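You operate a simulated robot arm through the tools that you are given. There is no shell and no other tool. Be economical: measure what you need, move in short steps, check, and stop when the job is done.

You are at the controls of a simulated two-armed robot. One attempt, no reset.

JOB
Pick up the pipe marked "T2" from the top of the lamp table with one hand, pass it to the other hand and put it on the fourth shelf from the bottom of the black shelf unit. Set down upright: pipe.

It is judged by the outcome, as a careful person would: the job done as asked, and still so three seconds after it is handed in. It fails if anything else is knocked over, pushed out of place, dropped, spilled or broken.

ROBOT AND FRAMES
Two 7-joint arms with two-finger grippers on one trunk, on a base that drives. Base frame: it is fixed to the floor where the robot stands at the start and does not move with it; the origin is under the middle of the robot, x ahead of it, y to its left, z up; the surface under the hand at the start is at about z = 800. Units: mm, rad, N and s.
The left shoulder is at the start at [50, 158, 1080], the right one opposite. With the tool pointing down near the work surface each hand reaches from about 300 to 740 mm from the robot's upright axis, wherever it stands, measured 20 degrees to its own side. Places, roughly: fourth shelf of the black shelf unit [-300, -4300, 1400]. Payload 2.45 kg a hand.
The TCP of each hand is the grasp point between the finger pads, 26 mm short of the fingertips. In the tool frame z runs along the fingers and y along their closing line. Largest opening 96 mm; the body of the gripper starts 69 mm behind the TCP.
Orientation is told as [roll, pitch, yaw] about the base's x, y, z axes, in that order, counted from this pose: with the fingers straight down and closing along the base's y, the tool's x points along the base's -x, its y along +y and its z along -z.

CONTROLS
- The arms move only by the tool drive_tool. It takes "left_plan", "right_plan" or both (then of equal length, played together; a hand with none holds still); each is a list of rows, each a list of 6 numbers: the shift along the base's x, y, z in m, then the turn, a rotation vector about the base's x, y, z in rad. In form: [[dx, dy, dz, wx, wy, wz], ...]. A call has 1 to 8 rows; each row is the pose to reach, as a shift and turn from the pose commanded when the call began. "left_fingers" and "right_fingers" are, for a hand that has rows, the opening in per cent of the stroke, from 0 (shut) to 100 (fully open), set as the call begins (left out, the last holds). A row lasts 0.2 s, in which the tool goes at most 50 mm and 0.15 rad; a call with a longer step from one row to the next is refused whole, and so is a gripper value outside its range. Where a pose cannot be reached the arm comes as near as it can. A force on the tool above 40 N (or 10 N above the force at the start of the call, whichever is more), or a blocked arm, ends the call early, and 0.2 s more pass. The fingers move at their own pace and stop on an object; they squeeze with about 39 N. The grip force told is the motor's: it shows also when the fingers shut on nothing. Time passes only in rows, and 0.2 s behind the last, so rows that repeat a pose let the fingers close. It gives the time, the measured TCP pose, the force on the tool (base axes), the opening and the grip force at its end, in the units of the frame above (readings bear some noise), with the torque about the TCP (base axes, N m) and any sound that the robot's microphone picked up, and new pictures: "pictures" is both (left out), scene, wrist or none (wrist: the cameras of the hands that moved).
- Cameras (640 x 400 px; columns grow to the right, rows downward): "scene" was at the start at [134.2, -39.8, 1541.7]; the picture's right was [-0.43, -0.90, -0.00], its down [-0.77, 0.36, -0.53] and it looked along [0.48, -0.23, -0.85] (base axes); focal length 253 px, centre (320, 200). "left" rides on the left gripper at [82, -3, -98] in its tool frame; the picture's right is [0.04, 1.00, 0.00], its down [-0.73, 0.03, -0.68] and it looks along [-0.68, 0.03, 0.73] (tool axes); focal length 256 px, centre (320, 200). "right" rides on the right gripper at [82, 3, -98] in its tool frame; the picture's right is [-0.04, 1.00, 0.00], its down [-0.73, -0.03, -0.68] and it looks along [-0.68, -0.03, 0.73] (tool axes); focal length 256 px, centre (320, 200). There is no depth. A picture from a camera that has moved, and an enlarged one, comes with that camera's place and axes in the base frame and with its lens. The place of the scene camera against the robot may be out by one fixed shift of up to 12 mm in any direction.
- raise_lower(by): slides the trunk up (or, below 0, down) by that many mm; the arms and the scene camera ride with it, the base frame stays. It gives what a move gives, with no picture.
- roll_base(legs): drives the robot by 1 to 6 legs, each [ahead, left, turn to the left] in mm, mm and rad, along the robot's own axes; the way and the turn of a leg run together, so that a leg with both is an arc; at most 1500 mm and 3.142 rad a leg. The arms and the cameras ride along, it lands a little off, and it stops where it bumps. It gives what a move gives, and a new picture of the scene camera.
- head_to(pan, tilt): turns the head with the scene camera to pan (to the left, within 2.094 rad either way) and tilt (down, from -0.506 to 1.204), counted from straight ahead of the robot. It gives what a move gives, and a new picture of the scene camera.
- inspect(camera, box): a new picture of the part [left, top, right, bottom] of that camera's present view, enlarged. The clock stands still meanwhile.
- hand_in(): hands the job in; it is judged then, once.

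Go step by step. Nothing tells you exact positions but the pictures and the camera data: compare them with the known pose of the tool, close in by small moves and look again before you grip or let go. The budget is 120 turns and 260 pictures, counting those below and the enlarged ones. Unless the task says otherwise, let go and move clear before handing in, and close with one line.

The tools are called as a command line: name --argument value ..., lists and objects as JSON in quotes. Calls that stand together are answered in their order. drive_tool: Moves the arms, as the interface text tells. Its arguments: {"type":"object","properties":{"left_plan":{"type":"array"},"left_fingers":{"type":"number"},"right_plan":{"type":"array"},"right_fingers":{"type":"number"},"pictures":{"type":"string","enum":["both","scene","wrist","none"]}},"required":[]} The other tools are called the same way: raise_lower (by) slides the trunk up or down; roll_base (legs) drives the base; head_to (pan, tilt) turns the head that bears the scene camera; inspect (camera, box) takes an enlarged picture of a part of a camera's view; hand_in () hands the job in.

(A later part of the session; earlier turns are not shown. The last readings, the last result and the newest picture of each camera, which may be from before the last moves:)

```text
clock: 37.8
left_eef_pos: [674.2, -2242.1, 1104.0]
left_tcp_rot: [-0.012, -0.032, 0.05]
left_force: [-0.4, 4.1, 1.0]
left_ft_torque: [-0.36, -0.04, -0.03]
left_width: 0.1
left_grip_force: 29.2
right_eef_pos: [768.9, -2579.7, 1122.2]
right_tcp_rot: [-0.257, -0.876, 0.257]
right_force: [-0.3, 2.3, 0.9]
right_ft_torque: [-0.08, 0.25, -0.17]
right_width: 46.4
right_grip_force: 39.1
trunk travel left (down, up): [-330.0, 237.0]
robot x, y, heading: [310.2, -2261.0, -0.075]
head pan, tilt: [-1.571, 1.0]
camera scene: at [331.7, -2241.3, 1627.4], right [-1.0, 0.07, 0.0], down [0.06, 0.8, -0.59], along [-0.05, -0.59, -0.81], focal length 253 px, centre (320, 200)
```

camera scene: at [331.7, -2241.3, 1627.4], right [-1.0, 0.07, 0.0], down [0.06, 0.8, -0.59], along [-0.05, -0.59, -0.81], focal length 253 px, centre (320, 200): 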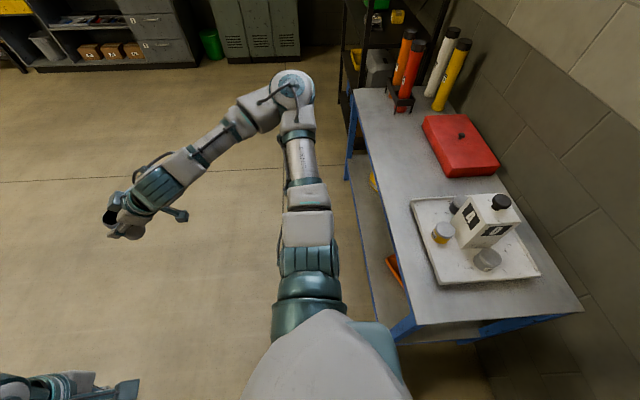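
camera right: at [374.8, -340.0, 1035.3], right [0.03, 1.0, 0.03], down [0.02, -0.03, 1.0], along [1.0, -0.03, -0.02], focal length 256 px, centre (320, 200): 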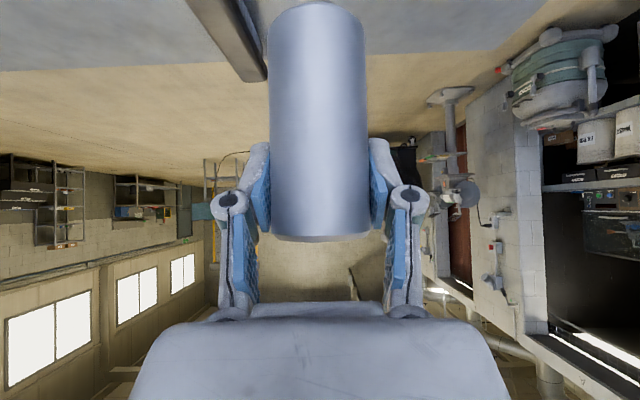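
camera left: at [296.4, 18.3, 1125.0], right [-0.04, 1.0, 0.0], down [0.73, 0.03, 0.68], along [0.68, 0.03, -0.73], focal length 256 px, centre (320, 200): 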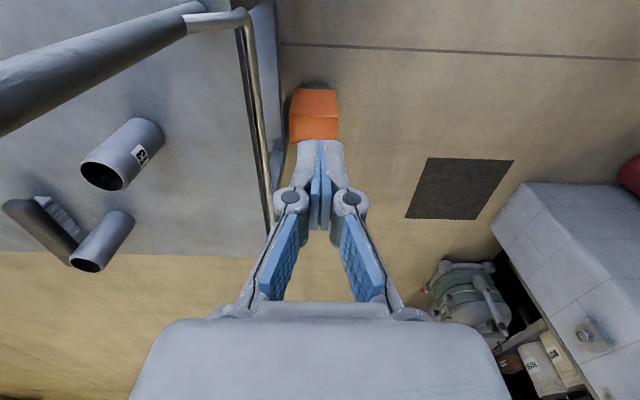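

The robot seems to have rocked against the blue table's corner and is settling; the things on that table still stand. I'll wait a moment, then check.

drive_tool --left_plan '[[0, 0, 0, 0, 0, 0], [0, 0, 0, 0, 0, 0], [0, 0, 0, 0, 0, 0], [0, 0, 0, 0, 0, 0], [0, 0, 0, 0, 0, 0], [0, 0, 0, 0, 0, 0]]' --pictures "scene"

```text
clock: 38.1
left_eef_pos: [692.5, -2428.1, 1106.5]
left_tcp_rot: [0.082, 0.012, -0.036]
left_force: [-3.7, 2.8, -0.3]
left_ft_torque: [-0.25, -0.32, -0.04]
left_width: 0.0
left_grip_force: 28.6
right_eef_pos: [794.2, -2755.6, 1048.9]
right_tcp_rot: [-0.007, -0.837, 0.057]
right_force: [-1.6, -2.2, -7.9]
right_ft_torque: [0.03, -0.16, -0.02]
right_width: 46.2
right_grip_force: 38.5
trunk travel left (down, up): [-330.0, 237.0]
robot x, y, heading: [340.5, -2293.0, -0.073]
head pan, tilt: [-1.571, 1.0]
stopped in row 1 (left hand): the arm was blocked; the commanded pose is now the measured one
camera scene: at [374.4, -2518.2, 1613.1], right [-1.0, 0.07, 0.02], down [0.05, 0.89, -0.46], along [-0.05, -0.46, -0.89], focal length 253 px, centre (320, 200)
```

scene: 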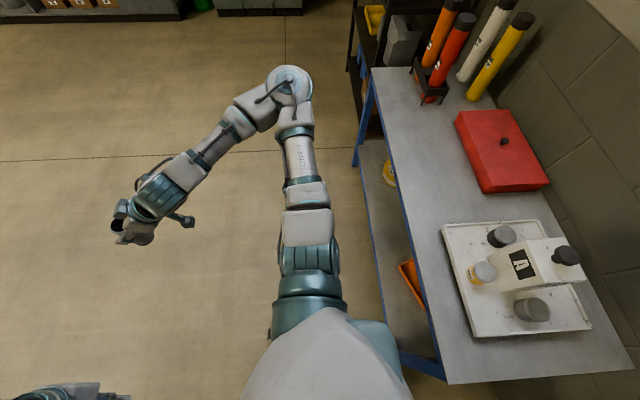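

The robot is still rocking. I'll wait with tiny head commands until it is still.

head_to --pan -1.55 --tilt 1.0

head_to --pan -1.57 --tilt 0.9

```text
clock: 38.7
left_eef_pos: [669.2, -2217.1, 1113.5]
left_tcp_rot: [-0.066, -0.004, -0.003]
left_force: [1.4, 1.3, 0.9]
left_ft_torque: [-0.09, 0.15, -0.01]
left_width: 0.2
left_grip_force: 28.9
right_eef_pos: [776.1, -2544.4, 1103.0]
right_tcp_rot: [-0.247, -0.812, 0.272]
right_force: [0.1, 4.3, -2.4]
right_ft_torque: [-0.12, 0.08, -0.14]
right_width: 46.2
right_grip_force: 38.8
trunk travel left (down, up): [-330.0, 237.0]
robot x, y, heading: [323.4, -2255.4, -0.052]
head pan, tilt: [-1.55, 1.0]
camera scene: at [360.6, -2209.3, 1623.2], right [-1.0, 0.03, 0.01], down [0.02, 0.8, -0.6], along [-0.03, -0.6, -0.8], focal length 253 px, centre (320, 200)
```

scene: 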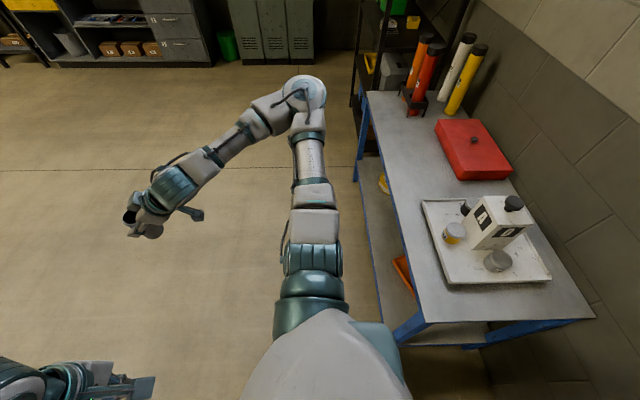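

```text
clock: 39.4
left_eef_pos: [727.2, -2402.3, 1116.0]
left_tcp_rot: [0.03, 0.029, -0.089]
left_force: [-0.1, -3.7, 1.8]
left_ft_torque: [0.26, 0.04, 0.03]
left_width: 0.0
left_grip_force: 28.5
right_eef_pos: [791.6, -2730.7, 1039.2]
right_tcp_rot: [-0.155, -0.759, 0.176]
right_force: [-3.6, -2.9, -9.7]
right_ft_torque: [0.05, -0.4, 0.08]
right_width: 46.2
right_grip_force: 38.5
trunk travel left (down, up): [-330.0, 237.0]
robot x, y, heading: [378.8, -2286.5, -0.132]
head pan, tilt: [-1.571, 0.901]
camera scene: at [410.1, -2513.5, 1626.1], right [-0.99, 0.13, 0.02], down [0.1, 0.83, -0.55], along [-0.09, -0.54, -0.84], focal length 253 px, centre (320, 200)
```

scene: 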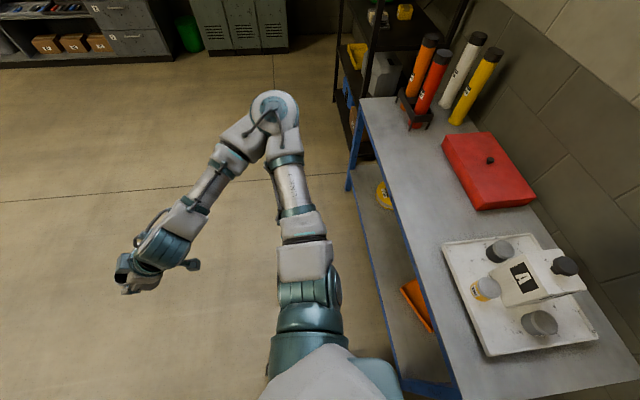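

It keeps rocking and drifting, probably from contact with something. I'll drive straight ahead (+x), away from the blue table, to break the contact.

roll_base --legs '[[300, 0, 0]]'

head_to --pan -1.6 --tilt 0.9

```text
clock: 40.1
left_eef_pos: [726.4, -2403.2, 1116.4]
left_tcp_rot: [0.041, -0.008, -0.103]
left_force: [-3.3, -1.1, -0.5]
left_ft_torque: [0.08, -0.24, -0.01]
left_width: 0.2
left_grip_force: 28.5
right_eef_pos: [792.8, -2715.7, 1041.3]
right_tcp_rot: [-0.155, -0.792, 0.17]
right_force: [-3.9, -6.1, -9.3]
right_ft_torque: [0.19, -0.34, 0.19]
right_width: 46.0
right_grip_force: 38.9
trunk travel left (down, up): [-330.0, 237.0]
robot x, y, heading: [413.8, -2283.4, -0.163]
head pan, tilt: [-1.571, 0.901]
stopped in leg 1: the robot was blocked; the commanded pose is now the measured one
camera scene: at [421.8, -2419.6, 1627.5], right [-0.99, 0.16, 0.01], down [0.13, 0.79, -0.59], along [-0.1, -0.59, -0.8], focal length 253 px, centre (320, 200)
```

scene: 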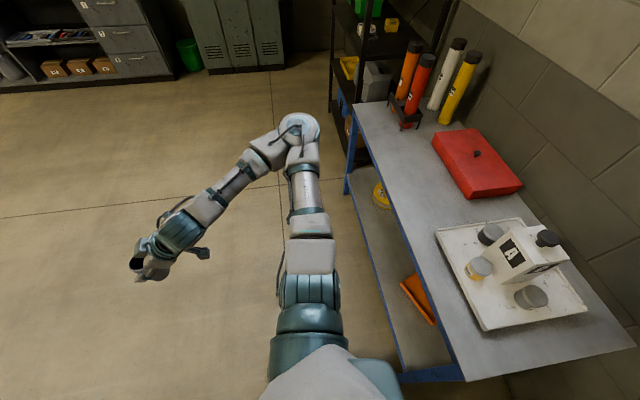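

```text
clock: 40.7
left_eef_pos: [755.1, -2247.9, 1115.2]
left_tcp_rot: [-0.076, 0.004, -0.096]
left_force: [3.9, 0.3, -0.3]
left_ft_torque: [0.07, 0.27, -0.02]
left_width: 0.0
left_grip_force: 28.4
right_eef_pos: [809.1, -2574.4, 1078.6]
right_tcp_rot: [-0.326, -0.737, 0.288]
right_force: [0.5, -1.3, -3.1]
right_ft_torque: [0.01, 0.06, 0.06]
right_width: 46.1
right_grip_force: 38.8
trunk travel left (down, up): [-330.0, 237.0]
robot x, y, heading: [417.6, -2257.1, -0.164]
head pan, tilt: [-1.6, 0.901]
camera scene: at [446.9, -2243.3, 1632.6], right [-0.98, 0.19, 0.0], down [0.14, 0.73, -0.67], along [-0.13, -0.66, -0.74], focal length 253 px, centre (320, 200)
```

scene: 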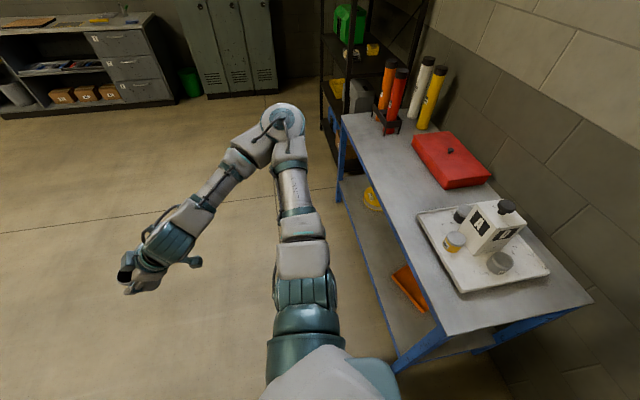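

Blocked again. I'll look down at the floor around the robot to find what it's touching.

head_to --pan -0.3 --tilt 1.2

head_to --pan 1.2 --tilt 1.1

head_to --pan -2.09 --tilt 1.1

```text
clock: 42.2
left_eef_pos: [732.7, -2395.3, 1113.2]
left_tcp_rot: [0.027, 0.0, -0.099]
left_force: [-0.7, -0.3, 0.0]
left_ft_torque: [0.01, -0.14, -0.01]
left_width: 0.0
left_grip_force: 28.4
right_eef_pos: [792.4, -2716.3, 1041.9]
right_tcp_rot: [-0.17, -0.783, 0.181]
right_force: [-1.5, -2.5, -4.8]
right_ft_torque: [0.07, -0.11, 0.05]
right_width: 46.0
right_grip_force: 38.7
trunk travel left (down, up): [-330.0, 237.0]
robot x, y, heading: [411.8, -2284.5, -0.159]
head pan, tilt: [-0.3, 1.201]
camera scene: at [482.3, -2416.2, 1605.3], right [-0.44, -0.89, -0.05], down [-0.84, 0.43, -0.34], along [0.32, -0.1, -0.94], focal length 253 px, centre (320, 200)
```

scene: 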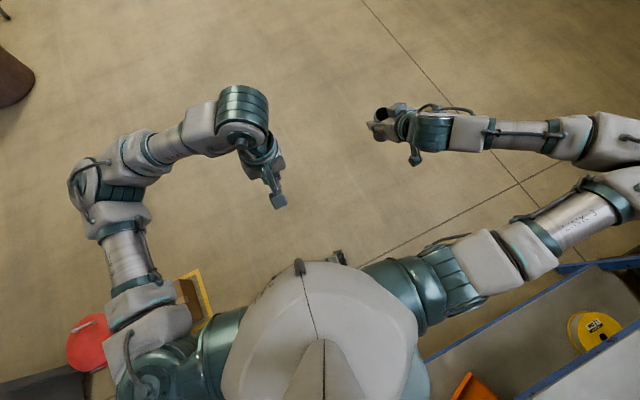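

```text
clock: 43.8
left_eef_pos: [735.4, -2345.7, 1117.8]
left_tcp_rot: [-0.006, -0.009, -0.098]
left_force: [0.0, 0.4, 1.4]
left_ft_torque: [-0.03, -0.08, 0.01]
left_width: 0.0
left_grip_force: 28.7
right_eef_pos: [798.7, -2662.7, 1058.2]
right_tcp_rot: [-0.221, -0.778, 0.223]
right_force: [-0.8, 1.0, -3.5]
right_ft_torque: [-0.04, 0.01, -0.02]
right_width: 46.0
right_grip_force: 39.0
trunk travel left (down, up): [-330.0, 237.0]
robot x, y, heading: [416.2, -2275.3, -0.165]
head pan, tilt: [1.201, 1.1]
camera scene: at [474.4, -2211.8, 1615.8], right [0.86, -0.51, 0.0], down [-0.45, -0.77, -0.44], along [0.23, 0.38, -0.9], focal length 253 px, centre (320, 200)
```

scene: 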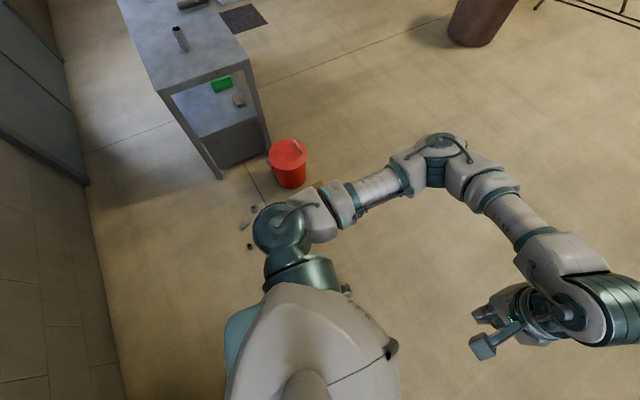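

```text
clock: 46.6
left_eef_pos: [734.3, -2357.2, 1116.6]
left_tcp_rot: [0.003, -0.007, -0.1]
left_force: [-0.9, 0.4, -0.1]
left_ft_torque: [0.01, -0.1, 0.02]
left_width: 0.2
left_grip_force: 28.8
right_eef_pos: [797.1, -2675.9, 1055.5]
right_tcp_rot: [-0.211, -0.779, 0.208]
right_force: [-0.4, -0.7, -4.4]
right_ft_torque: [0.03, -0.01, 0.02]
right_width: 46.2
right_grip_force: 39.0
trunk travel left (down, up): [-330.0, 237.0]
robot x, y, heading: [414.1, -2275.7, -0.16]
head pan, tilt: [-2.089, 1.1]
camera scene: at [398.8, -2341.3, 1617.1], right [-0.78, 0.63, 0.0], down [0.56, 0.69, -0.45], along [-0.29, -0.35, -0.89], focal length 253 px, centre (320, 200)
```

scene: 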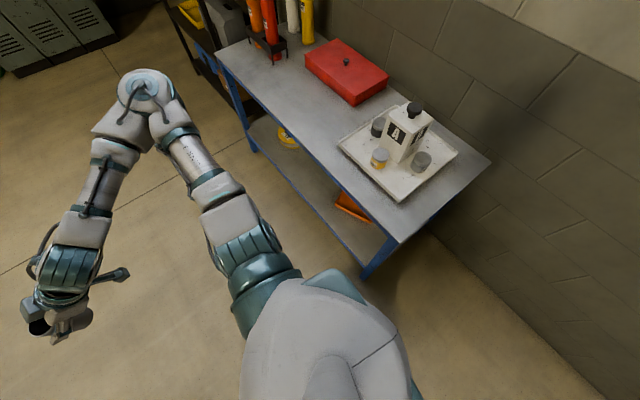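

It has settled upright, the pipe is still held and the blue table hasn't moved; the base most likely brushed its corner. I'll ease ahead into the open floor in a short leg.

roll_base --legs '[[150, 0, 0]]'

```text
clock: 47.9
left_eef_pos: [887.8, -2326.6, 1118.1]
left_tcp_rot: [-0.035, -0.006, -0.097]
left_force: [0.9, -1.3, 0.5]
left_ft_torque: [0.02, 0.09, 0.0]
left_width: 0.0
left_grip_force: 28.3
right_eef_pos: [944.7, -2653.0, 1067.8]
right_tcp_rot: [-0.266, -0.76, 0.255]
right_force: [0.3, -0.4, -3.8]
right_ft_torque: [-0.03, -0.04, 0.01]
right_width: 46.2
right_grip_force: 39.2
trunk travel left (down, up): [-330.0, 237.0]
robot x, y, heading: [564.4, -2285.0, -0.159]
head pan, tilt: [-2.089, 1.1]
camera scene: at [544.2, -2346.3, 1617.3], right [-0.78, 0.63, 0.0], down [0.56, 0.69, -0.45], along [-0.28, -0.35, -0.89], focal length 253 px, centre (320, 200)
```

scene: 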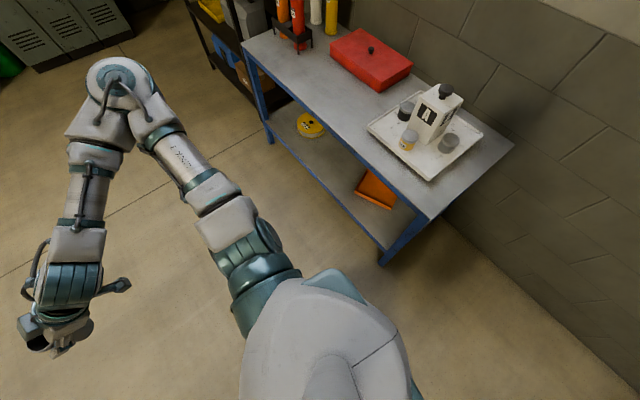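

Moving freely now. I'll go ahead a little more and look round before turning.

roll_base --legs '[[350, 0, 0]]'

head_to --pan -0.9 --tilt 0.5

head_to --pan 0.6 --tilt 0.7

```text
clock: 50.2
left_eef_pos: [1227.2, -2407.7, 1118.9]
left_tcp_rot: [-0.016, -0.008, -0.096]
left_force: [-0.9, -1.4, 0.5]
left_ft_torque: [0.03, -0.07, -0.01]
left_width: 0.0
left_grip_force: 28.4
right_eef_pos: [1285.1, -2728.5, 1062.0]
right_tcp_rot: [-0.238, -0.771, 0.237]
right_force: [0.1, -0.2, -3.7]
right_ft_torque: [0.03, -0.01, 0.0]
right_width: 46.3
right_grip_force: 38.5
trunk travel left (down, up): [-330.0, 237.0]
robot x, y, heading: [904.8, -2347.2, -0.163]
head pan, tilt: [-2.089, 1.1]
camera scene: at [889.1, -2414.5, 1617.1], right [-0.78, 0.63, 0.0], down [0.56, 0.69, -0.45], along [-0.29, -0.35, -0.89], focal length 253 px, centre (320, 200)
```

scene: 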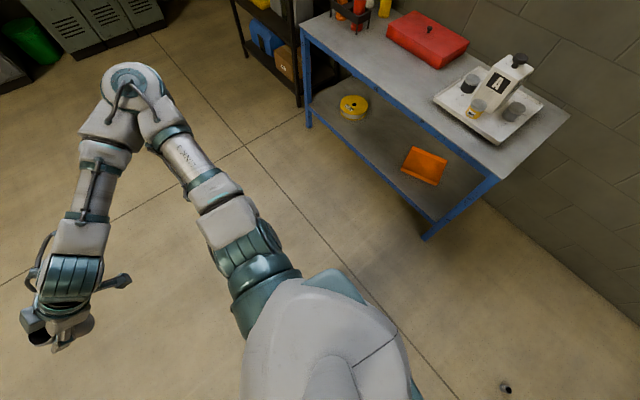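

```text
clock: 51.6
left_eef_pos: [1230.9, -2372.4, 1120.8]
left_tcp_rot: [-0.041, -0.01, -0.097]
left_force: [0.1, -0.3, 0.5]
left_ft_torque: [-0.03, 0.1, 0.01]
left_width: 0.0
left_grip_force: 28.7
right_eef_pos: [1287.0, -2697.0, 1070.3]
right_tcp_rot: [-0.274, -0.757, 0.267]
right_force: [0.4, 0.1, -3.2]
right_ft_torque: [-0.02, 0.02, 0.0]
right_width: 45.9
right_grip_force: 38.9
trunk travel left (down, up): [-330.0, 237.0]
robot x, y, heading: [906.7, -2346.2, -0.157]
head pan, tilt: [-0.901, 0.499]
camera scene: at [979.9, -2420.2, 1665.2], right [-0.87, -0.49, 0.01], down [-0.24, 0.41, -0.88], along [0.43, -0.77, -0.48], focal length 253 px, centre (320, 200)
```

scene: 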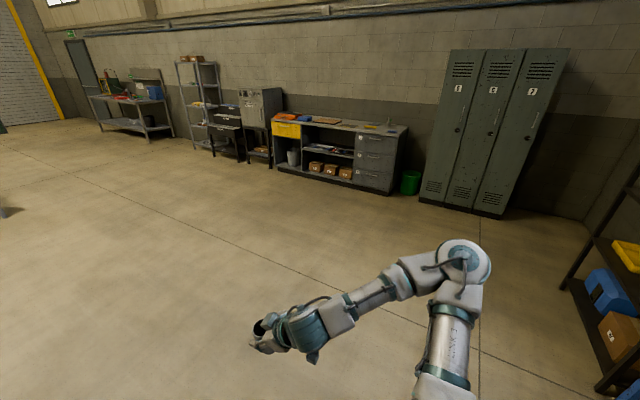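

```text
clock: 53.2
left_eef_pos: [1224.0, -2423.3, 1119.5]
left_tcp_rot: [-0.006, -0.01, -0.1]
left_force: [-1.1, -0.6, 0.1]
left_ft_torque: [-0.05, -0.07, -0.02]
left_width: 0.1
left_grip_force: 28.5
right_eef_pos: [1279.2, -2745.2, 1057.7]
right_tcp_rot: [-0.217, -0.775, 0.224]
right_force: [-1.2, -0.4, -3.2]
right_ft_torque: [0.03, -0.02, 0.0]
right_width: 46.1
right_grip_force: 38.8
trunk travel left (down, up): [-330.0, 237.0]
robot x, y, heading: [904.9, -2353.8, -0.162]
head pan, tilt: [0.6, 0.7]
camera scene: at [1000.6, -2377.0, 1647.6], right [0.42, -0.91, -0.03], down [-0.58, -0.25, -0.77], along [0.69, 0.34, -0.63], focal length 253 px, centre (320, 200)
```

scene: 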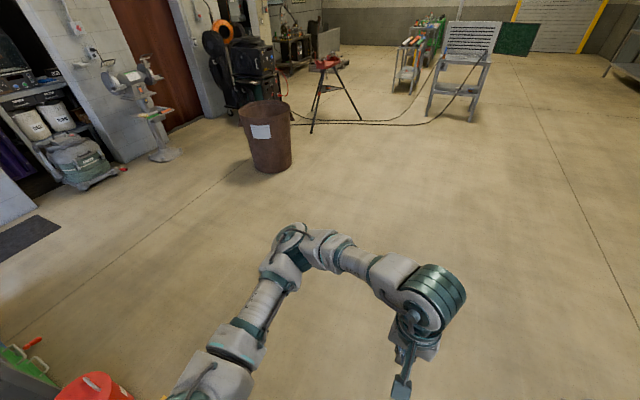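

The robot still sways slightly. I'll wait a little to let it die away and compare readings.

drive_tool --left_plan '[[0, 0, 0, 0, 0, 0], [0, 0, 0, 0, 0, 0], [0, 0, 0, 0, 0, 0], [0, 0, 0, 0, 0, 0], [0, 0, 0, 0, 0, 0], [0, 0, 0, 0, 0, 0], [0, 0, 0, 0, 0, 0], [0, 0, 0, 0, 0, 0]]' --pictures "none"

drive_tool --left_plan '[[0, 0, 0, 0, 0, 0], [0, 0, 0, 0, 0, 0], [0, 0, 0, 0, 0, 0]]' --pictures "none"

drive_tool --left_plan '[[0, 0, 0, 0, 0, 0], [0, 0, 0, 0, 0, 0], [0, 0, 0, 0, 0, 0]]' --pictures "none"

```text
clock: 55.0
left_eef_pos: [1223.3, -2419.7, 1119.6]
left_tcp_rot: [-0.007, -0.01, -0.101]
left_force: [-1.2, 0.1, 0.3]
left_ft_torque: [-0.05, -0.07, -0.02]
left_width: 0.1
left_grip_force: 28.3
right_eef_pos: [1279.6, -2743.2, 1058.9]
right_tcp_rot: [-0.221, -0.773, 0.224]
right_force: [-0.6, -0.6, -4.5]
right_ft_torque: [0.06, -0.06, 0.0]
right_width: 46.1
right_grip_force: 38.8
trunk travel left (down, up): [-330.0, 237.0]
robot x, y, heading: [904.9, -2352.2, -0.16]
head pan, tilt: [0.6, 0.7]
```

```text
clock: 56.0
left_eef_pos: [1226.0, -2383.0, 1120.1]
left_tcp_rot: [-0.041, -0.013, -0.099]
left_force: [-0.1, 0.6, 0.2]
left_ft_torque: [-0.04, 0.05, -0.03]
left_width: 0.0
left_grip_force: 28.5
right_eef_pos: [1281.9, -2708.8, 1071.4]
right_tcp_rot: [-0.27, -0.762, 0.263]
right_force: [-0.3, 1.8, -3.7]
right_ft_torque: [-0.03, 0.01, -0.04]
right_width: 46.1
right_grip_force: 39.3
trunk travel left (down, up): [-330.0, 237.0]
robot x, y, heading: [902.6, -2350.6, -0.161]
head pan, tilt: [0.6, 0.7]
stopped in row 3 (left hand): the arm was blocked; the commanded pose is now the measured one
```

```text
clock: 56.8
left_eef_pos: [1221.5, -2406.6, 1121.4]
left_tcp_rot: [-0.025, -0.012, -0.101]
left_force: [0.0, -0.6, 0.0]
left_ft_torque: [-0.03, -0.03, 0.02]
left_width: 0.2
left_grip_force: 28.9
right_eef_pos: [1278.5, -2729.2, 1065.3]
right_tcp_rot: [-0.24, -0.771, 0.237]
right_force: [0.4, -0.5, -4.1]
right_ft_torque: [0.05, -0.04, 0.01]
right_width: 46.2
right_grip_force: 38.6
trunk travel left (down, up): [-330.0, 237.0]
robot x, y, heading: [902.6, -2358.7, -0.163]
head pan, tilt: [0.6, 0.7]
```

The sway is small and steady. I'll turn right about here in open floor to face the shelf unit, which spans y from -3900 to -4850 with its front at x of about -100.

roll_base --legs '[[0, 0, -1.5]]'

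head_to --pan 0.0 --tilt 0.5

```text
clock: 60.9
left_eef_pos: [869.0, -2675.4, 1121.7]
left_tcp_rot: [-0.025, -0.014, -1.614]
left_force: [-1.0, -0.3, 0.1]
left_ft_torque: [-0.05, -0.07, 0.0]
left_width: 0.1
left_grip_force: 28.3
right_eef_pos: [553.3, -2753.8, 1065.4]
right_tcp_rot: [-0.238, -0.775, -1.279]
right_force: [-0.6, 0.8, -4.0]
right_ft_torque: [-0.02, -0.03, 0.02]
right_width: 46.1
right_grip_force: 38.9
trunk travel left (down, up): [-330.0, 237.0]
robot x, y, heading: [902.4, -2357.3, -1.671]
head pan, tilt: [0.6, 0.7]
camera scene: at [954.9, -2457.0, 1646.6], right [-0.88, -0.48, 0.0], down [-0.31, 0.57, -0.76], along [0.36, -0.67, -0.65], focal length 253 px, centre (320, 200)
```

scene: 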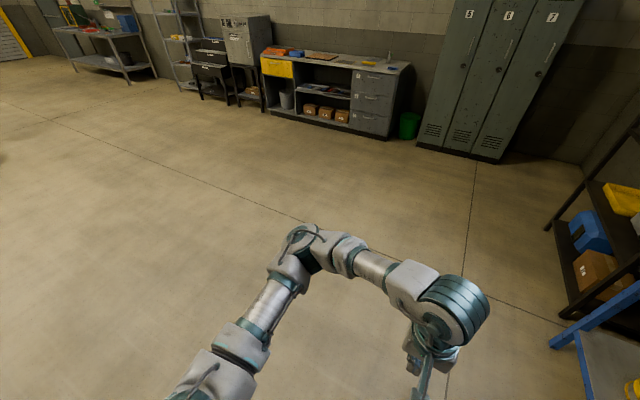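

```text
clock: 61.9
left_eef_pos: [831.8, -2668.2, 1121.9]
left_tcp_rot: [0.006, -0.02, -1.616]
left_force: [0.0, 0.9, -0.8]
left_ft_torque: [-0.1, -0.01, 0.02]
left_width: 0.1
left_grip_force: 28.3
right_eef_pos: [520.7, -2749.0, 1057.7]
right_tcp_rot: [-0.201, -0.789, -1.308]
right_force: [-1.0, 0.6, -4.6]
right_ft_torque: [-0.04, -0.08, 0.02]
right_width: 46.4
right_grip_force: 39.1
trunk travel left (down, up): [-330.0, 237.0]
robot x, y, heading: [895.5, -2354.7, -1.672]
head pan, tilt: [0.0, 0.499]
camera scene: at [863.5, -2468.7, 1664.3], right [-0.99, 0.1, -0.02], down [0.06, 0.48, -0.88], along [-0.08, -0.87, -0.48], focal length 253 px, centre (320, 200)
```

scene: 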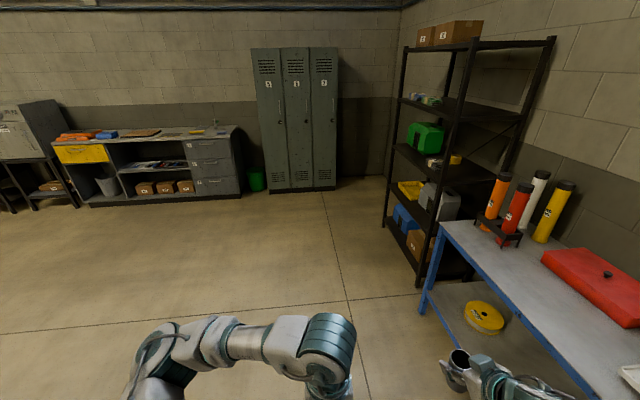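

I can see the black unit with five shelves; the fourth holds some small green items toward its far-left end. I'll zoom in there.

inspect --camera "scene" --box '[380, 10, 580, 290]'

inspect --camera "scene" --box '[390, 70, 530, 140]'

```text
1.43 times, centred on (480, 150) of scene
camera zoom: at [863.5, -2468.7, 1664.3], right [-0.99, 0.1, -0.02], down [0.06, 0.48, -0.88], along [-0.08, -0.87, -0.48], focal length 361 px, centre (91, 271)
```

zoom: 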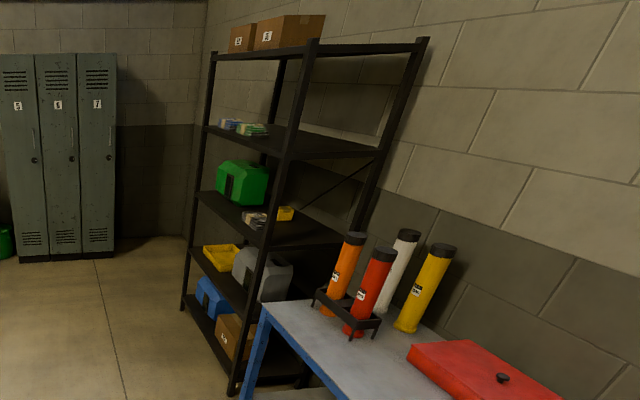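

```text
4.57 times, centred on (460, 105) of scene
camera zoom: at [863.5, -2468.7, 1664.3], right [-0.99, 0.1, -0.02], down [0.06, 0.48, -0.88], along [-0.08, -0.87, -0.48], focal length 1156 px, centre (-320, 634)
```

zoom: 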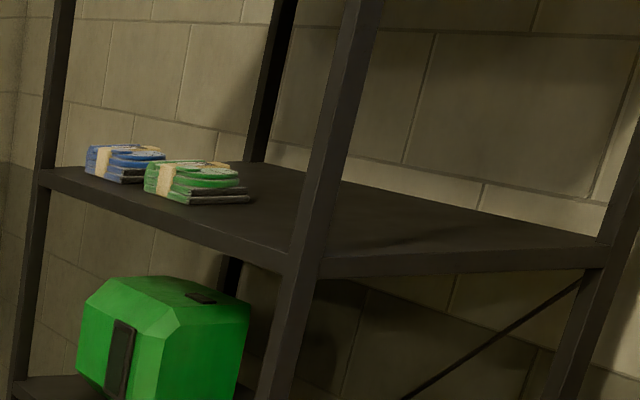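

The near half of the fourth shelf (y about -3950 to -4350) is empty; that's where the pipe will go. I'll finish the turn to face the unit.

roll_base --legs '[[0, 0, -1.47]]'

```text
clock: 65.9
left_eef_pos: [581.9, -2377.9, 1121.7]
left_tcp_rot: [-0.038, -0.015, -3.088]
left_force: [-0.7, -0.2, 0.1]
left_ft_torque: [0.0, -0.08, 0.02]
left_width: 0.0
left_grip_force: 29.1
right_eef_pos: [477.0, -2068.3, 1069.0]
right_tcp_rot: [-0.262, -0.765, -2.733]
right_force: [0.7, 0.2, -4.0]
right_ft_torque: [0.0, -0.02, 0.0]
right_width: 46.2
right_grip_force: 39.3
trunk travel left (down, up): [-330.0, 237.0]
robot x, y, heading: [903.9, -2361.6, 3.134]
head pan, tilt: [0.0, 0.499]
camera scene: at [796.3, -2381.7, 1664.6], right [0.01, 1.0, 0.01], down [0.48, 0.0, -0.88], along [-0.88, 0.01, -0.48], focal length 253 px, centre (320, 200)
```

scene: 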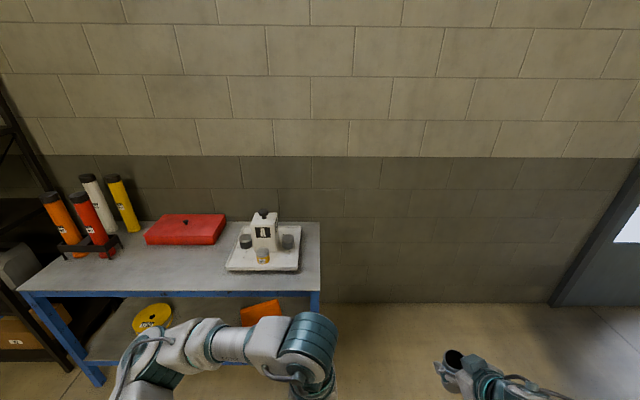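

I'm facing the wall side in open floor, so I'll prepare the handover here. The pipe leans about 0.19 rad sideways because the arm pose was reset during the rocking. I'll straighten it and bring the right hand to the centre while the left hand tilts and moves out of the way.

drive_tool --right_plan '[[-0.012, -0.018, 0.004, -0.023, 0, 0], [-0.024, -0.036, 0.008, -0.047, 0, 0], [-0.035, -0.054, 0.012, -0.07, 0, 0], [-0.047, -0.072, 0.016, -0.094, 0, 0], [-0.059, -0.09, 0.02, -0.117, 0, 0], [-0.07, -0.108, 0.024, -0.14, 0, 0], [-0.082, -0.126, 0.028, -0.164, 0, 0], [-0.093, -0.143, 0.03, -0.187, 0, 0]]' --left_plan '[[-0.018, -0.023, 0, 0, 0.087, 0], [-0.037, -0.046, 0, 0, 0.175, 0], [-0.055, -0.069, 0, 0, 0.262, 0], [-0.074, -0.092, 0, 0, 0.35, 0], [-0.092, -0.115, 0, 0, 0.437, 0], [-0.111, -0.138, 0, 0, 0.525, 0], [-0.13, -0.161, 0, 0, 0.612, 0], [-0.148, -0.184, 0, 0, 0.7, 0]]' --left_fingers 80

head_to --pan 0.0 --tilt 0.95

```text
clock: 67.7
left_eef_pos: [437.3, -2576.1, 1118.7]
left_tcp_rot: [-0.097, -0.717, -3.053]
left_force: [0.0, -1.7, 1.0]
left_ft_torque: [0.11, -0.02, -0.11]
left_width: 76.9
left_grip_force: 0.1
right_eef_pos: [387.6, -2227.5, 1100.5]
right_tcp_rot: [-0.023, -0.823, -2.904]
right_force: [-0.1, -1.2, -4.8]
right_ft_torque: [0.01, 0.01, -0.07]
right_width: 46.0
right_grip_force: 38.2
trunk travel left (down, up): [-330.0, 237.0]
robot x, y, heading: [902.0, -2369.3, 3.126]
head pan, tilt: [0.0, 0.499]
camera scene: at [796.5, -2390.5, 1664.5], right [0.01, 1.0, 0.01], down [0.48, 0.01, -0.88], along [-0.88, 0.01, -0.48], focal length 253 px, centre (320, 200)
camera right: at [512.7, -2201.4, 1108.0], right [0.19, -0.98, 0.01], down [0.0, 0.01, 1.0], along [-0.98, -0.19, 0.0], focal length 256 px, centre (320, 200)
camera left: at [563.7, -2572.0, 1139.4], right [0.06, -0.99, -0.1], down [-0.1, -0.1, 0.99], along [-0.99, -0.05, -0.11], focal length 256 px, centre (320, 200)
```

scene: 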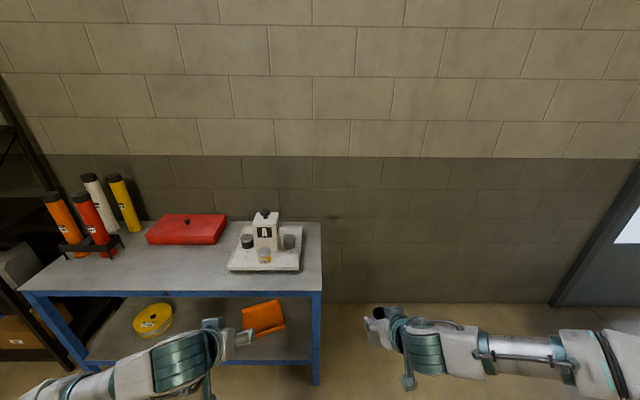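
right: 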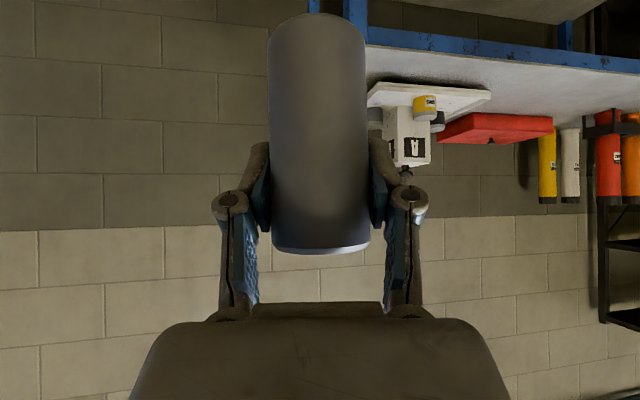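
left: 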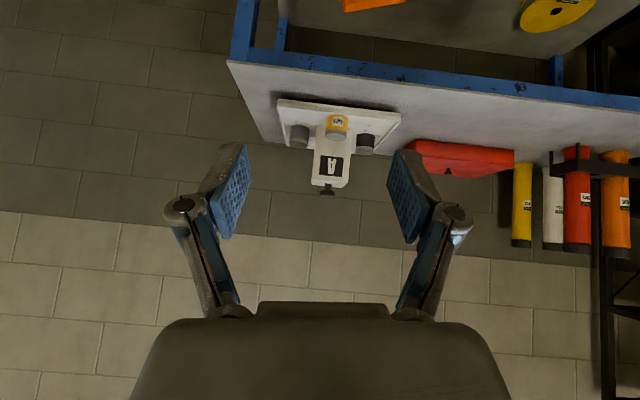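

```text
clock: 68.6
left_eef_pos: [437.5, -2578.2, 1119.6]
left_tcp_rot: [-0.096, -0.715, -3.048]
left_force: [-0.1, -1.3, 0.1]
left_ft_torque: [0.11, -0.01, -0.13]
left_width: 76.5
left_grip_force: 0.1
right_eef_pos: [387.6, -2226.8, 1100.3]
right_tcp_rot: [-0.025, -0.826, -2.901]
right_force: [0.6, -2.5, -3.4]
right_ft_torque: [0.04, 0.01, -0.07]
right_width: 46.3
right_grip_force: 38.7
trunk travel left (down, up): [-330.0, 237.0]
robot x, y, heading: [898.1, -2364.7, 3.132]
head pan, tilt: [0.0, 0.949]
camera scene: at [815.4, -2391.1, 1627.2], right [0.01, 1.0, 0.01], down [0.81, 0.0, -0.58], along [-0.58, 0.01, -0.81], focal length 253 px, centre (320, 200)
```

scene: 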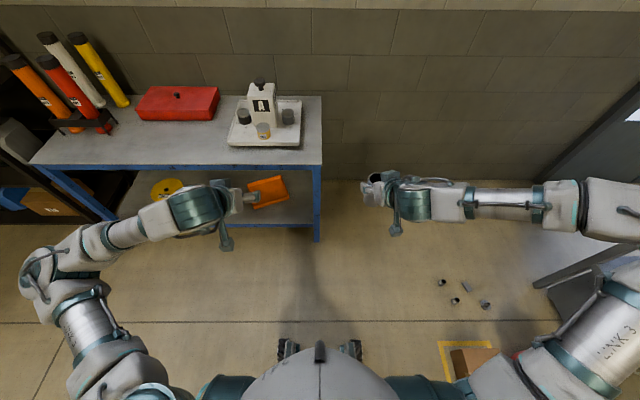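

The sway has calmed. Next I'll toe the right hand inward, bring the pipe to the centre and level the left hand to about 30° down.

drive_tool --right_plan '[[-0.001, -0.01, 0, 0, 0, 0.079], [-0.002, -0.02, 0, 0, 0, 0.158], [-0.003, -0.03, 0, 0, 0, 0.236], [-0.004, -0.04, 0, 0, 0, 0.315], [-0.006, -0.05, 0, 0, 0, 0.394], [-0.007, -0.06, 0, 0, 0, 0.472], [-0.008, -0.07, 0, 0, 0, 0.551], [-0.009, -0.078, 0, 0, 0, 0.63]]' --left_plan '[[0, 0, 0, -0.009, 0.041, 0], [0, 0, 0, -0.018, 0.083, 0], [0, 0, 0, -0.027, 0.125, 0], [0, 0, 0, -0.036, 0.166, 0], [0, 0, 0, -0.045, 0.207, 0], [0, 0, 0, -0.054, 0.25, 0], [0, 0, 0, -0.063, 0.29, 0], [0, 0, 0, -0.072, 0.332, 0]]' --pictures "scene"

```text
clock: 70.6
left_eef_pos: [439.6, -2580.8, 1119.9]
left_tcp_rot: [-0.012, -1.053, -3.109]
left_force: [0.4, -0.8, -0.3]
left_ft_torque: [0.06, -0.02, -0.06]
left_width: 76.8
left_grip_force: 0.1
right_eef_pos: [380.4, -2308.2, 1102.2]
right_tcp_rot: [-0.023, -0.814, -2.265]
right_force: [0.7, -0.5, -4.5]
right_ft_torque: [0.01, -0.01, -0.02]
right_width: 46.1
right_grip_force: 39.2
trunk travel left (down, up): [-330.0, 237.0]
robot x, y, heading: [899.9, -2369.3, 3.135]
head pan, tilt: [0.0, 0.949]
stopped in row 8 (left hand): the arm was blocked; the commanded pose is now the measured one
camera scene: at [815.1, -2404.7, 1626.9], right [0.01, 1.0, 0.02], down [0.82, 0.01, -0.58], along [-0.58, 0.02, -0.82], focal length 253 px, centre (320, 200)
```

scene: 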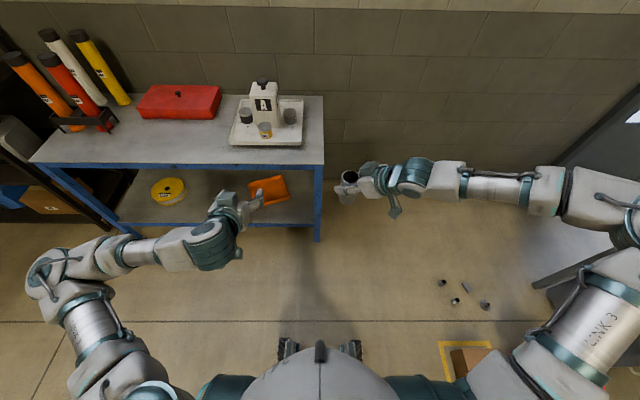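

Both hands look good. Now I'll toe the left hand inward and move it to a pre-handover point about 160 mm short of the pipe.

drive_tool --left_plan '[[0.004, 0.018, 0.002, 0, 0, -0.11], [0.008, 0.036, 0.003, 0, 0, -0.22], [0.012, 0.056, 0.005, 0, 0, -0.33], [0.016, 0.078, 0.006, 0, 0, -0.44], [0.02, 0.1, 0.008, 0, 0, -0.55], [0.024, 0.123, 0.009, 0, 0, -0.66], [0.028, 0.146, 0.011, 0, 0, -0.77], [0.032, 0.169, 0.012, 0, 0, -0.88]]'

```text
clock: 72.4
left_eef_pos: [471.8, -2410.5, 1135.1]
left_tcp_rot: [-0.002, -1.062, 2.284]
left_force: [-1.3, -0.2, 0.0]
left_ft_torque: [0.01, -0.02, -0.08]
left_width: 76.9
left_grip_force: 0.1
left hand out of reach, approached as far as the arm can: row 1, 2, 3, 4
right_eef_pos: [379.3, -2305.9, 1101.0]
right_tcp_rot: [-0.016, -0.82, -2.27]
right_force: [0.0, 0.2, -4.4]
right_ft_torque: [0.04, -0.01, -0.03]
right_width: 46.2
right_grip_force: 38.6
trunk travel left (down, up): [-330.0, 237.0]
robot x, y, heading: [901.9, -2370.4, 3.137]
head pan, tilt: [0.0, 0.949]
camera scene: at [813.6, -2400.3, 1626.8], right [0.01, 1.0, 0.02], down [0.82, 0.0, -0.58], along [-0.58, 0.02, -0.82], focal length 253 px, centre (320, 200)
camera left: at [555.6, -2502.6, 1111.9], right [-0.74, -0.67, -0.04], down [0.13, -0.2, 0.97], along [-0.66, 0.72, 0.23], focal length 256 px, centre (320, 200)
```

scene: 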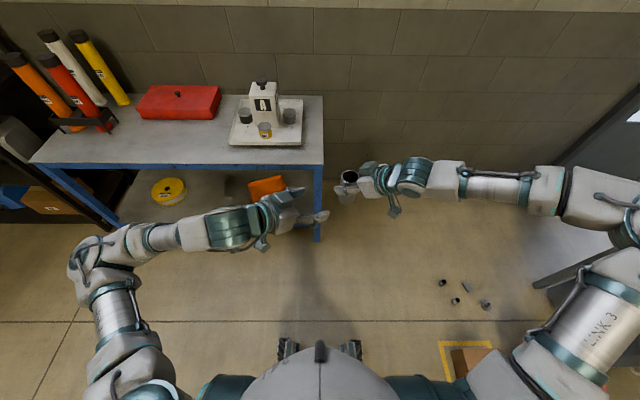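
left: 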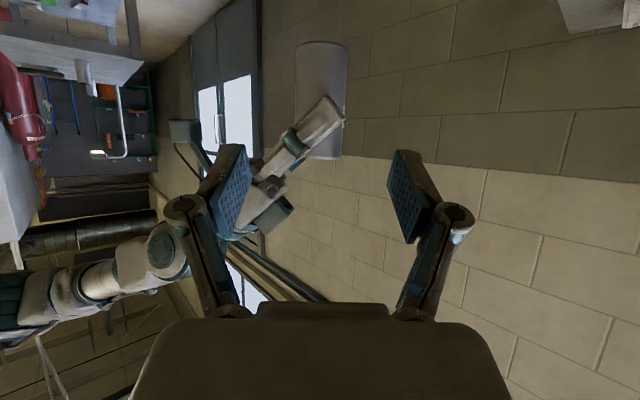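

The left camera sees the pipe's lower half free below the right fingers, with its bottom at about z = 1027 and its axis at (380,-2307). I'll move in along the left tool axis, stopping 55 mm short to check.

drive_tool --left_plan '[[-0.012, 0.013, -0.01, 0, 0, 0], [-0.024, 0.027, -0.022, 0, 0, 0], [-0.036, 0.04, -0.032, 0, 0, 0], [-0.048, 0.054, -0.044, 0, 0, 0], [-0.06, 0.067, -0.054, 0, 0, 0], [-0.06, 0.067, -0.054, 0, 0, 0]]'

```text
clock: 73.8
left_eef_pos: [412.2, -2322.6, 1081.3]
left_tcp_rot: [0.018, -1.049, 2.266]
left_force: [0.2, 0.4, -0.5]
left_ft_torque: [-0.01, 0.0, 0.01]
left_width: 76.8
left_grip_force: 0.1
right_eef_pos: [380.1, -2285.2, 1102.2]
right_tcp_rot: [-0.003, -0.829, -2.285]
right_force: [-0.4, -0.1, -4.4]
right_ft_torque: [-0.05, 0.0, 0.01]
right_width: 46.3
right_grip_force: 39.1
trunk travel left (down, up): [-330.0, 237.0]
robot x, y, heading: [899.8, -2368.4, 3.135]
head pan, tilt: [0.0, 0.949]
camera scene: at [814.7, -2353.8, 1627.0], right [0.01, 1.0, -0.01], down [0.82, -0.01, -0.58], along [-0.58, 0.0, -0.82], focal length 253 px, centre (320, 200)
camera left: at [496.7, -2416.0, 1059.4], right [-0.74, -0.67, -0.03], down [0.13, -0.18, 0.97], along [-0.66, 0.72, 0.22], focal length 256 px, centre (320, 200)
```

scene: 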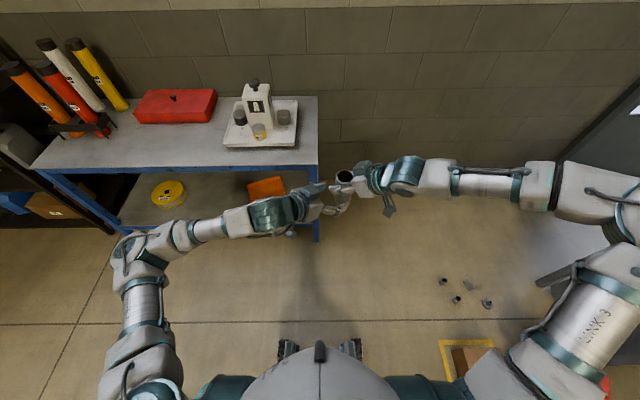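
left: 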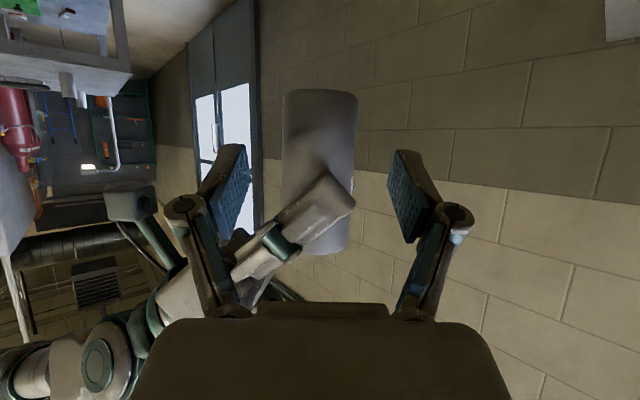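

Clearances look sufficient, with the left fingers passing below the right ones. I'll advance the last 55 mm in small steps.

drive_tool --left_plan '[[-0.006, 0.007, -0.009, 0, 0, 0], [-0.012, 0.015, -0.016, 0, 0, 0], [-0.018, 0.022, -0.021, 0, 0, 0], [-0.024, 0.029, -0.025, 0, 0, 0], [-0.03, 0.036, -0.029, 0, 0, 0], [-0.03, 0.036, -0.029, 0, 0, 0]]'

```text
clock: 75.2
left_eef_pos: [382.3, -2289.0, 1052.0]
left_tcp_rot: [0.012, -1.052, 2.27]
left_force: [0.3, -0.9, 0.5]
left_ft_torque: [-0.01, -0.02, 0.02]
left_width: 76.7
left_grip_force: 0.1
right_eef_pos: [380.5, -2289.3, 1101.4]
right_tcp_rot: [-0.005, -0.828, -2.283]
right_force: [-0.3, -0.2, -3.9]
right_ft_torque: [0.01, -0.01, 0.02]
right_width: 46.1
right_grip_force: 38.5
trunk travel left (down, up): [-330.0, 237.0]
robot x, y, heading: [903.7, -2368.1, 3.136]
head pan, tilt: [0.0, 0.949]
camera scene: at [814.0, -2379.0, 1627.1], right [0.01, 1.0, 0.0], down [0.82, 0.0, -0.58], along [-0.58, 0.01, -0.82], focal length 253 px, centre (320, 200)
camera left: at [466.3, -2382.3, 1030.1], right [-0.75, -0.67, -0.03], down [0.13, -0.19, 0.97], along [-0.65, 0.72, 0.23], focal length 256 px, centre (320, 200)
```

scene: 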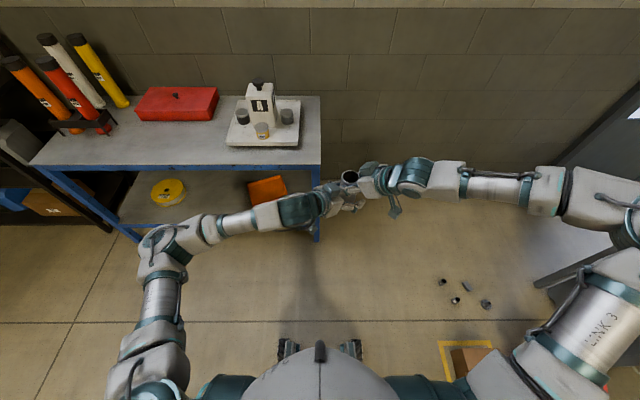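
left: 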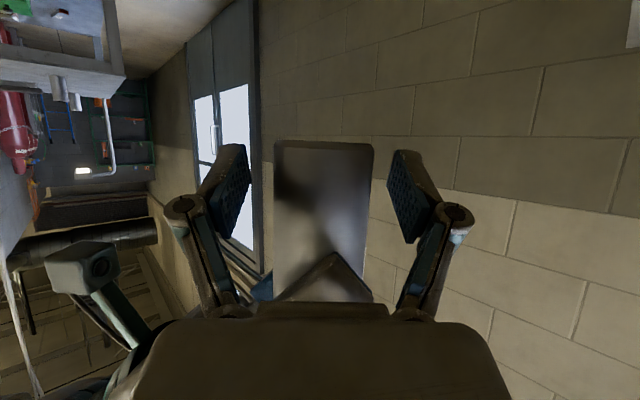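

The pipe is centred between the left fingers near its lower end. I'll close the left hand.

drive_tool --left_plan '[[0, 0, 0, 0, 0, 0], [0, 0, 0, 0, 0, 0], [0, 0, 0, 0, 0, 0]]' --left_fingers 0 --pictures "wrist"

```text
clock: 76.0
left_eef_pos: [380.2, -2302.1, 1052.5]
left_tcp_rot: [0.003, -1.057, 2.278]
left_force: [6.1, -8.6, 4.9]
left_ft_torque: [0.05, 0.56, -0.17]
left_width: 46.6
left_grip_force: 39.3
right_eef_pos: [379.1, -2300.6, 1101.5]
right_tcp_rot: [-0.016, -0.819, -2.274]
right_force: [-5.7, 7.7, -7.6]
right_ft_torque: [0.4, -0.29, 0.17]
right_width: 46.1
right_grip_force: 39.2
trunk travel left (down, up): [-330.0, 237.0]
robot x, y, heading: [900.8, -2371.7, 3.138]
head pan, tilt: [0.0, 0.949]
camera left: at [465.7, -2393.8, 1029.9], right [-0.74, -0.67, -0.03], down [0.13, -0.19, 0.97], along [-0.66, 0.72, 0.23], focal length 256 px, centre (320, 200)
```

left: 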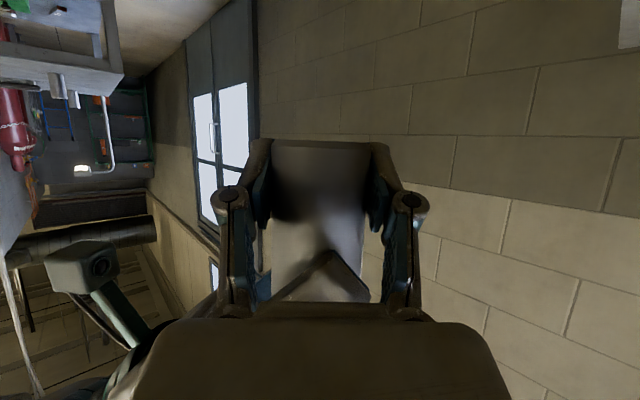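

Both hands hold the pipe. I'll release the right hand, then draw it back along its tool axis.

drive_tool --right_plan '[[0, 0, 0, 0, 0, 0], [0, 0, 0, 0, 0, 0], [0, 0, 0, 0, 0, 0]]' --right_fingers 90 --pictures "wrist"

drive_tool --right_plan '[[0.008, 0.009, 0.011, 0, 0, 0], [0.018, 0.021, 0.026, 0, 0, 0], [0.03, 0.035, 0.042, 0, 0, 0], [0.043, 0.05, 0.06, 0, 0, 0], [0.055, 0.07, 0.075, 0, 0, 0], [0.06, 0.1, 0.085, 0, 0, 0], [0.06, 0.13, 0.085, 0, 0, 0]]'

```text
clock: 76.8
left_eef_pos: [379.0, -2308.0, 1051.8]
left_tcp_rot: [-0.005, -1.06, 2.287]
left_force: [10.6, -6.2, -1.8]
left_ft_torque: [0.29, 0.54, 0.05]
left_width: 46.8
left_grip_force: 38.9
right_eef_pos: [379.5, -2307.5, 1103.5]
right_tcp_rot: [-0.02, -0.817, -2.27]
right_force: [-11.3, 3.7, -0.2]
right_ft_torque: [0.02, -0.04, -0.17]
right_width: 78.6
right_grip_force: 0.1
trunk travel left (down, up): [-330.0, 237.0]
robot x, y, heading: [902.2, -2371.4, 3.139]
head pan, tilt: [0.0, 0.949]
camera right: at [466.3, -2213.2, 1111.0], right [0.74, -0.67, 0.01], down [-0.02, 0.01, 1.0], along [-0.67, -0.74, -0.01], focal length 256 px, centre (320, 200)
```

right: 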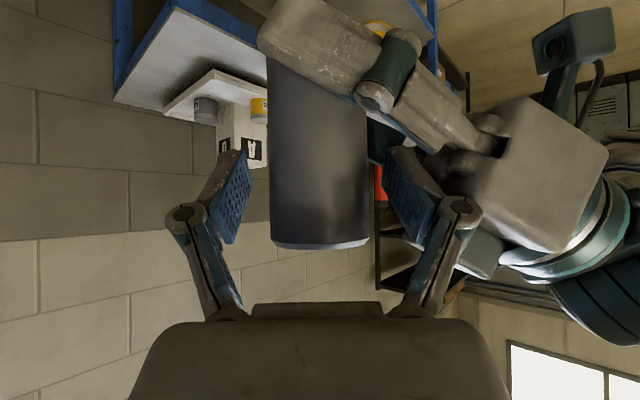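

```text
clock: 78.4
left_eef_pos: [380.1, -2298.6, 1052.8]
left_tcp_rot: [0.008, -1.055, 2.276]
left_force: [-0.6, -0.8, -4.4]
left_ft_torque: [-0.03, -0.01, -0.02]
left_width: 46.6
left_grip_force: 38.4
right_eef_pos: [440.3, -2166.4, 1186.8]
right_tcp_rot: [-0.015, -0.823, -2.275]
right_force: [0.5, -0.5, 0.3]
right_ft_torque: [0.01, 0.04, 0.02]
right_width: 86.5
right_grip_force: 0.1
trunk travel left (down, up): [-330.0, 237.0]
robot x, y, heading: [899.4, -2370.1, 3.133]
head pan, tilt: [0.0, 0.949]
camera scene: at [815.1, -2371.3, 1627.2], right [0.01, 1.0, 0.0], down [0.82, -0.01, -0.58], along [-0.58, 0.0, -0.82], focal length 253 px, centre (320, 200)
camera right: at [527.6, -2072.8, 1194.6], right [0.74, -0.67, 0.02], down [-0.02, 0.01, 1.0], along [-0.67, -0.74, 0.0], focal length 256 px, centre (320, 200)
```

scene: 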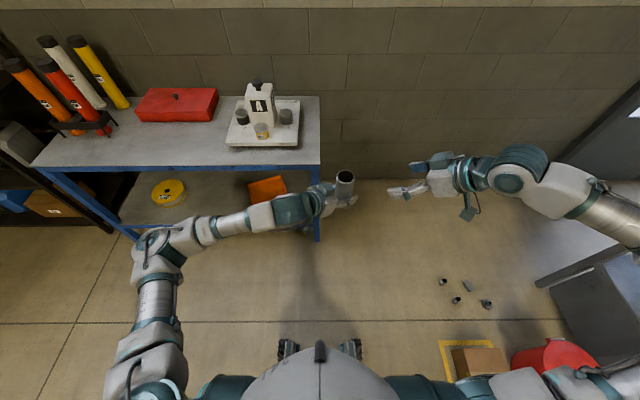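
right: 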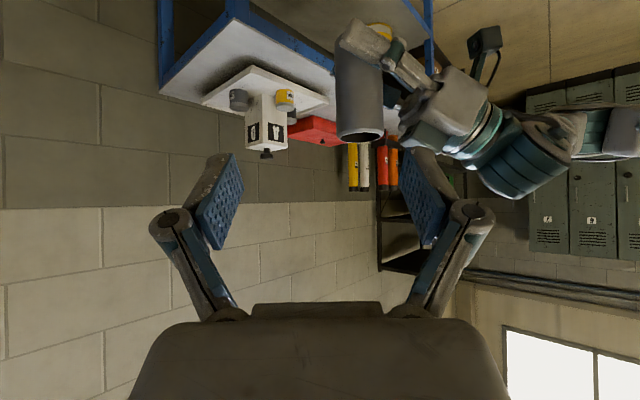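

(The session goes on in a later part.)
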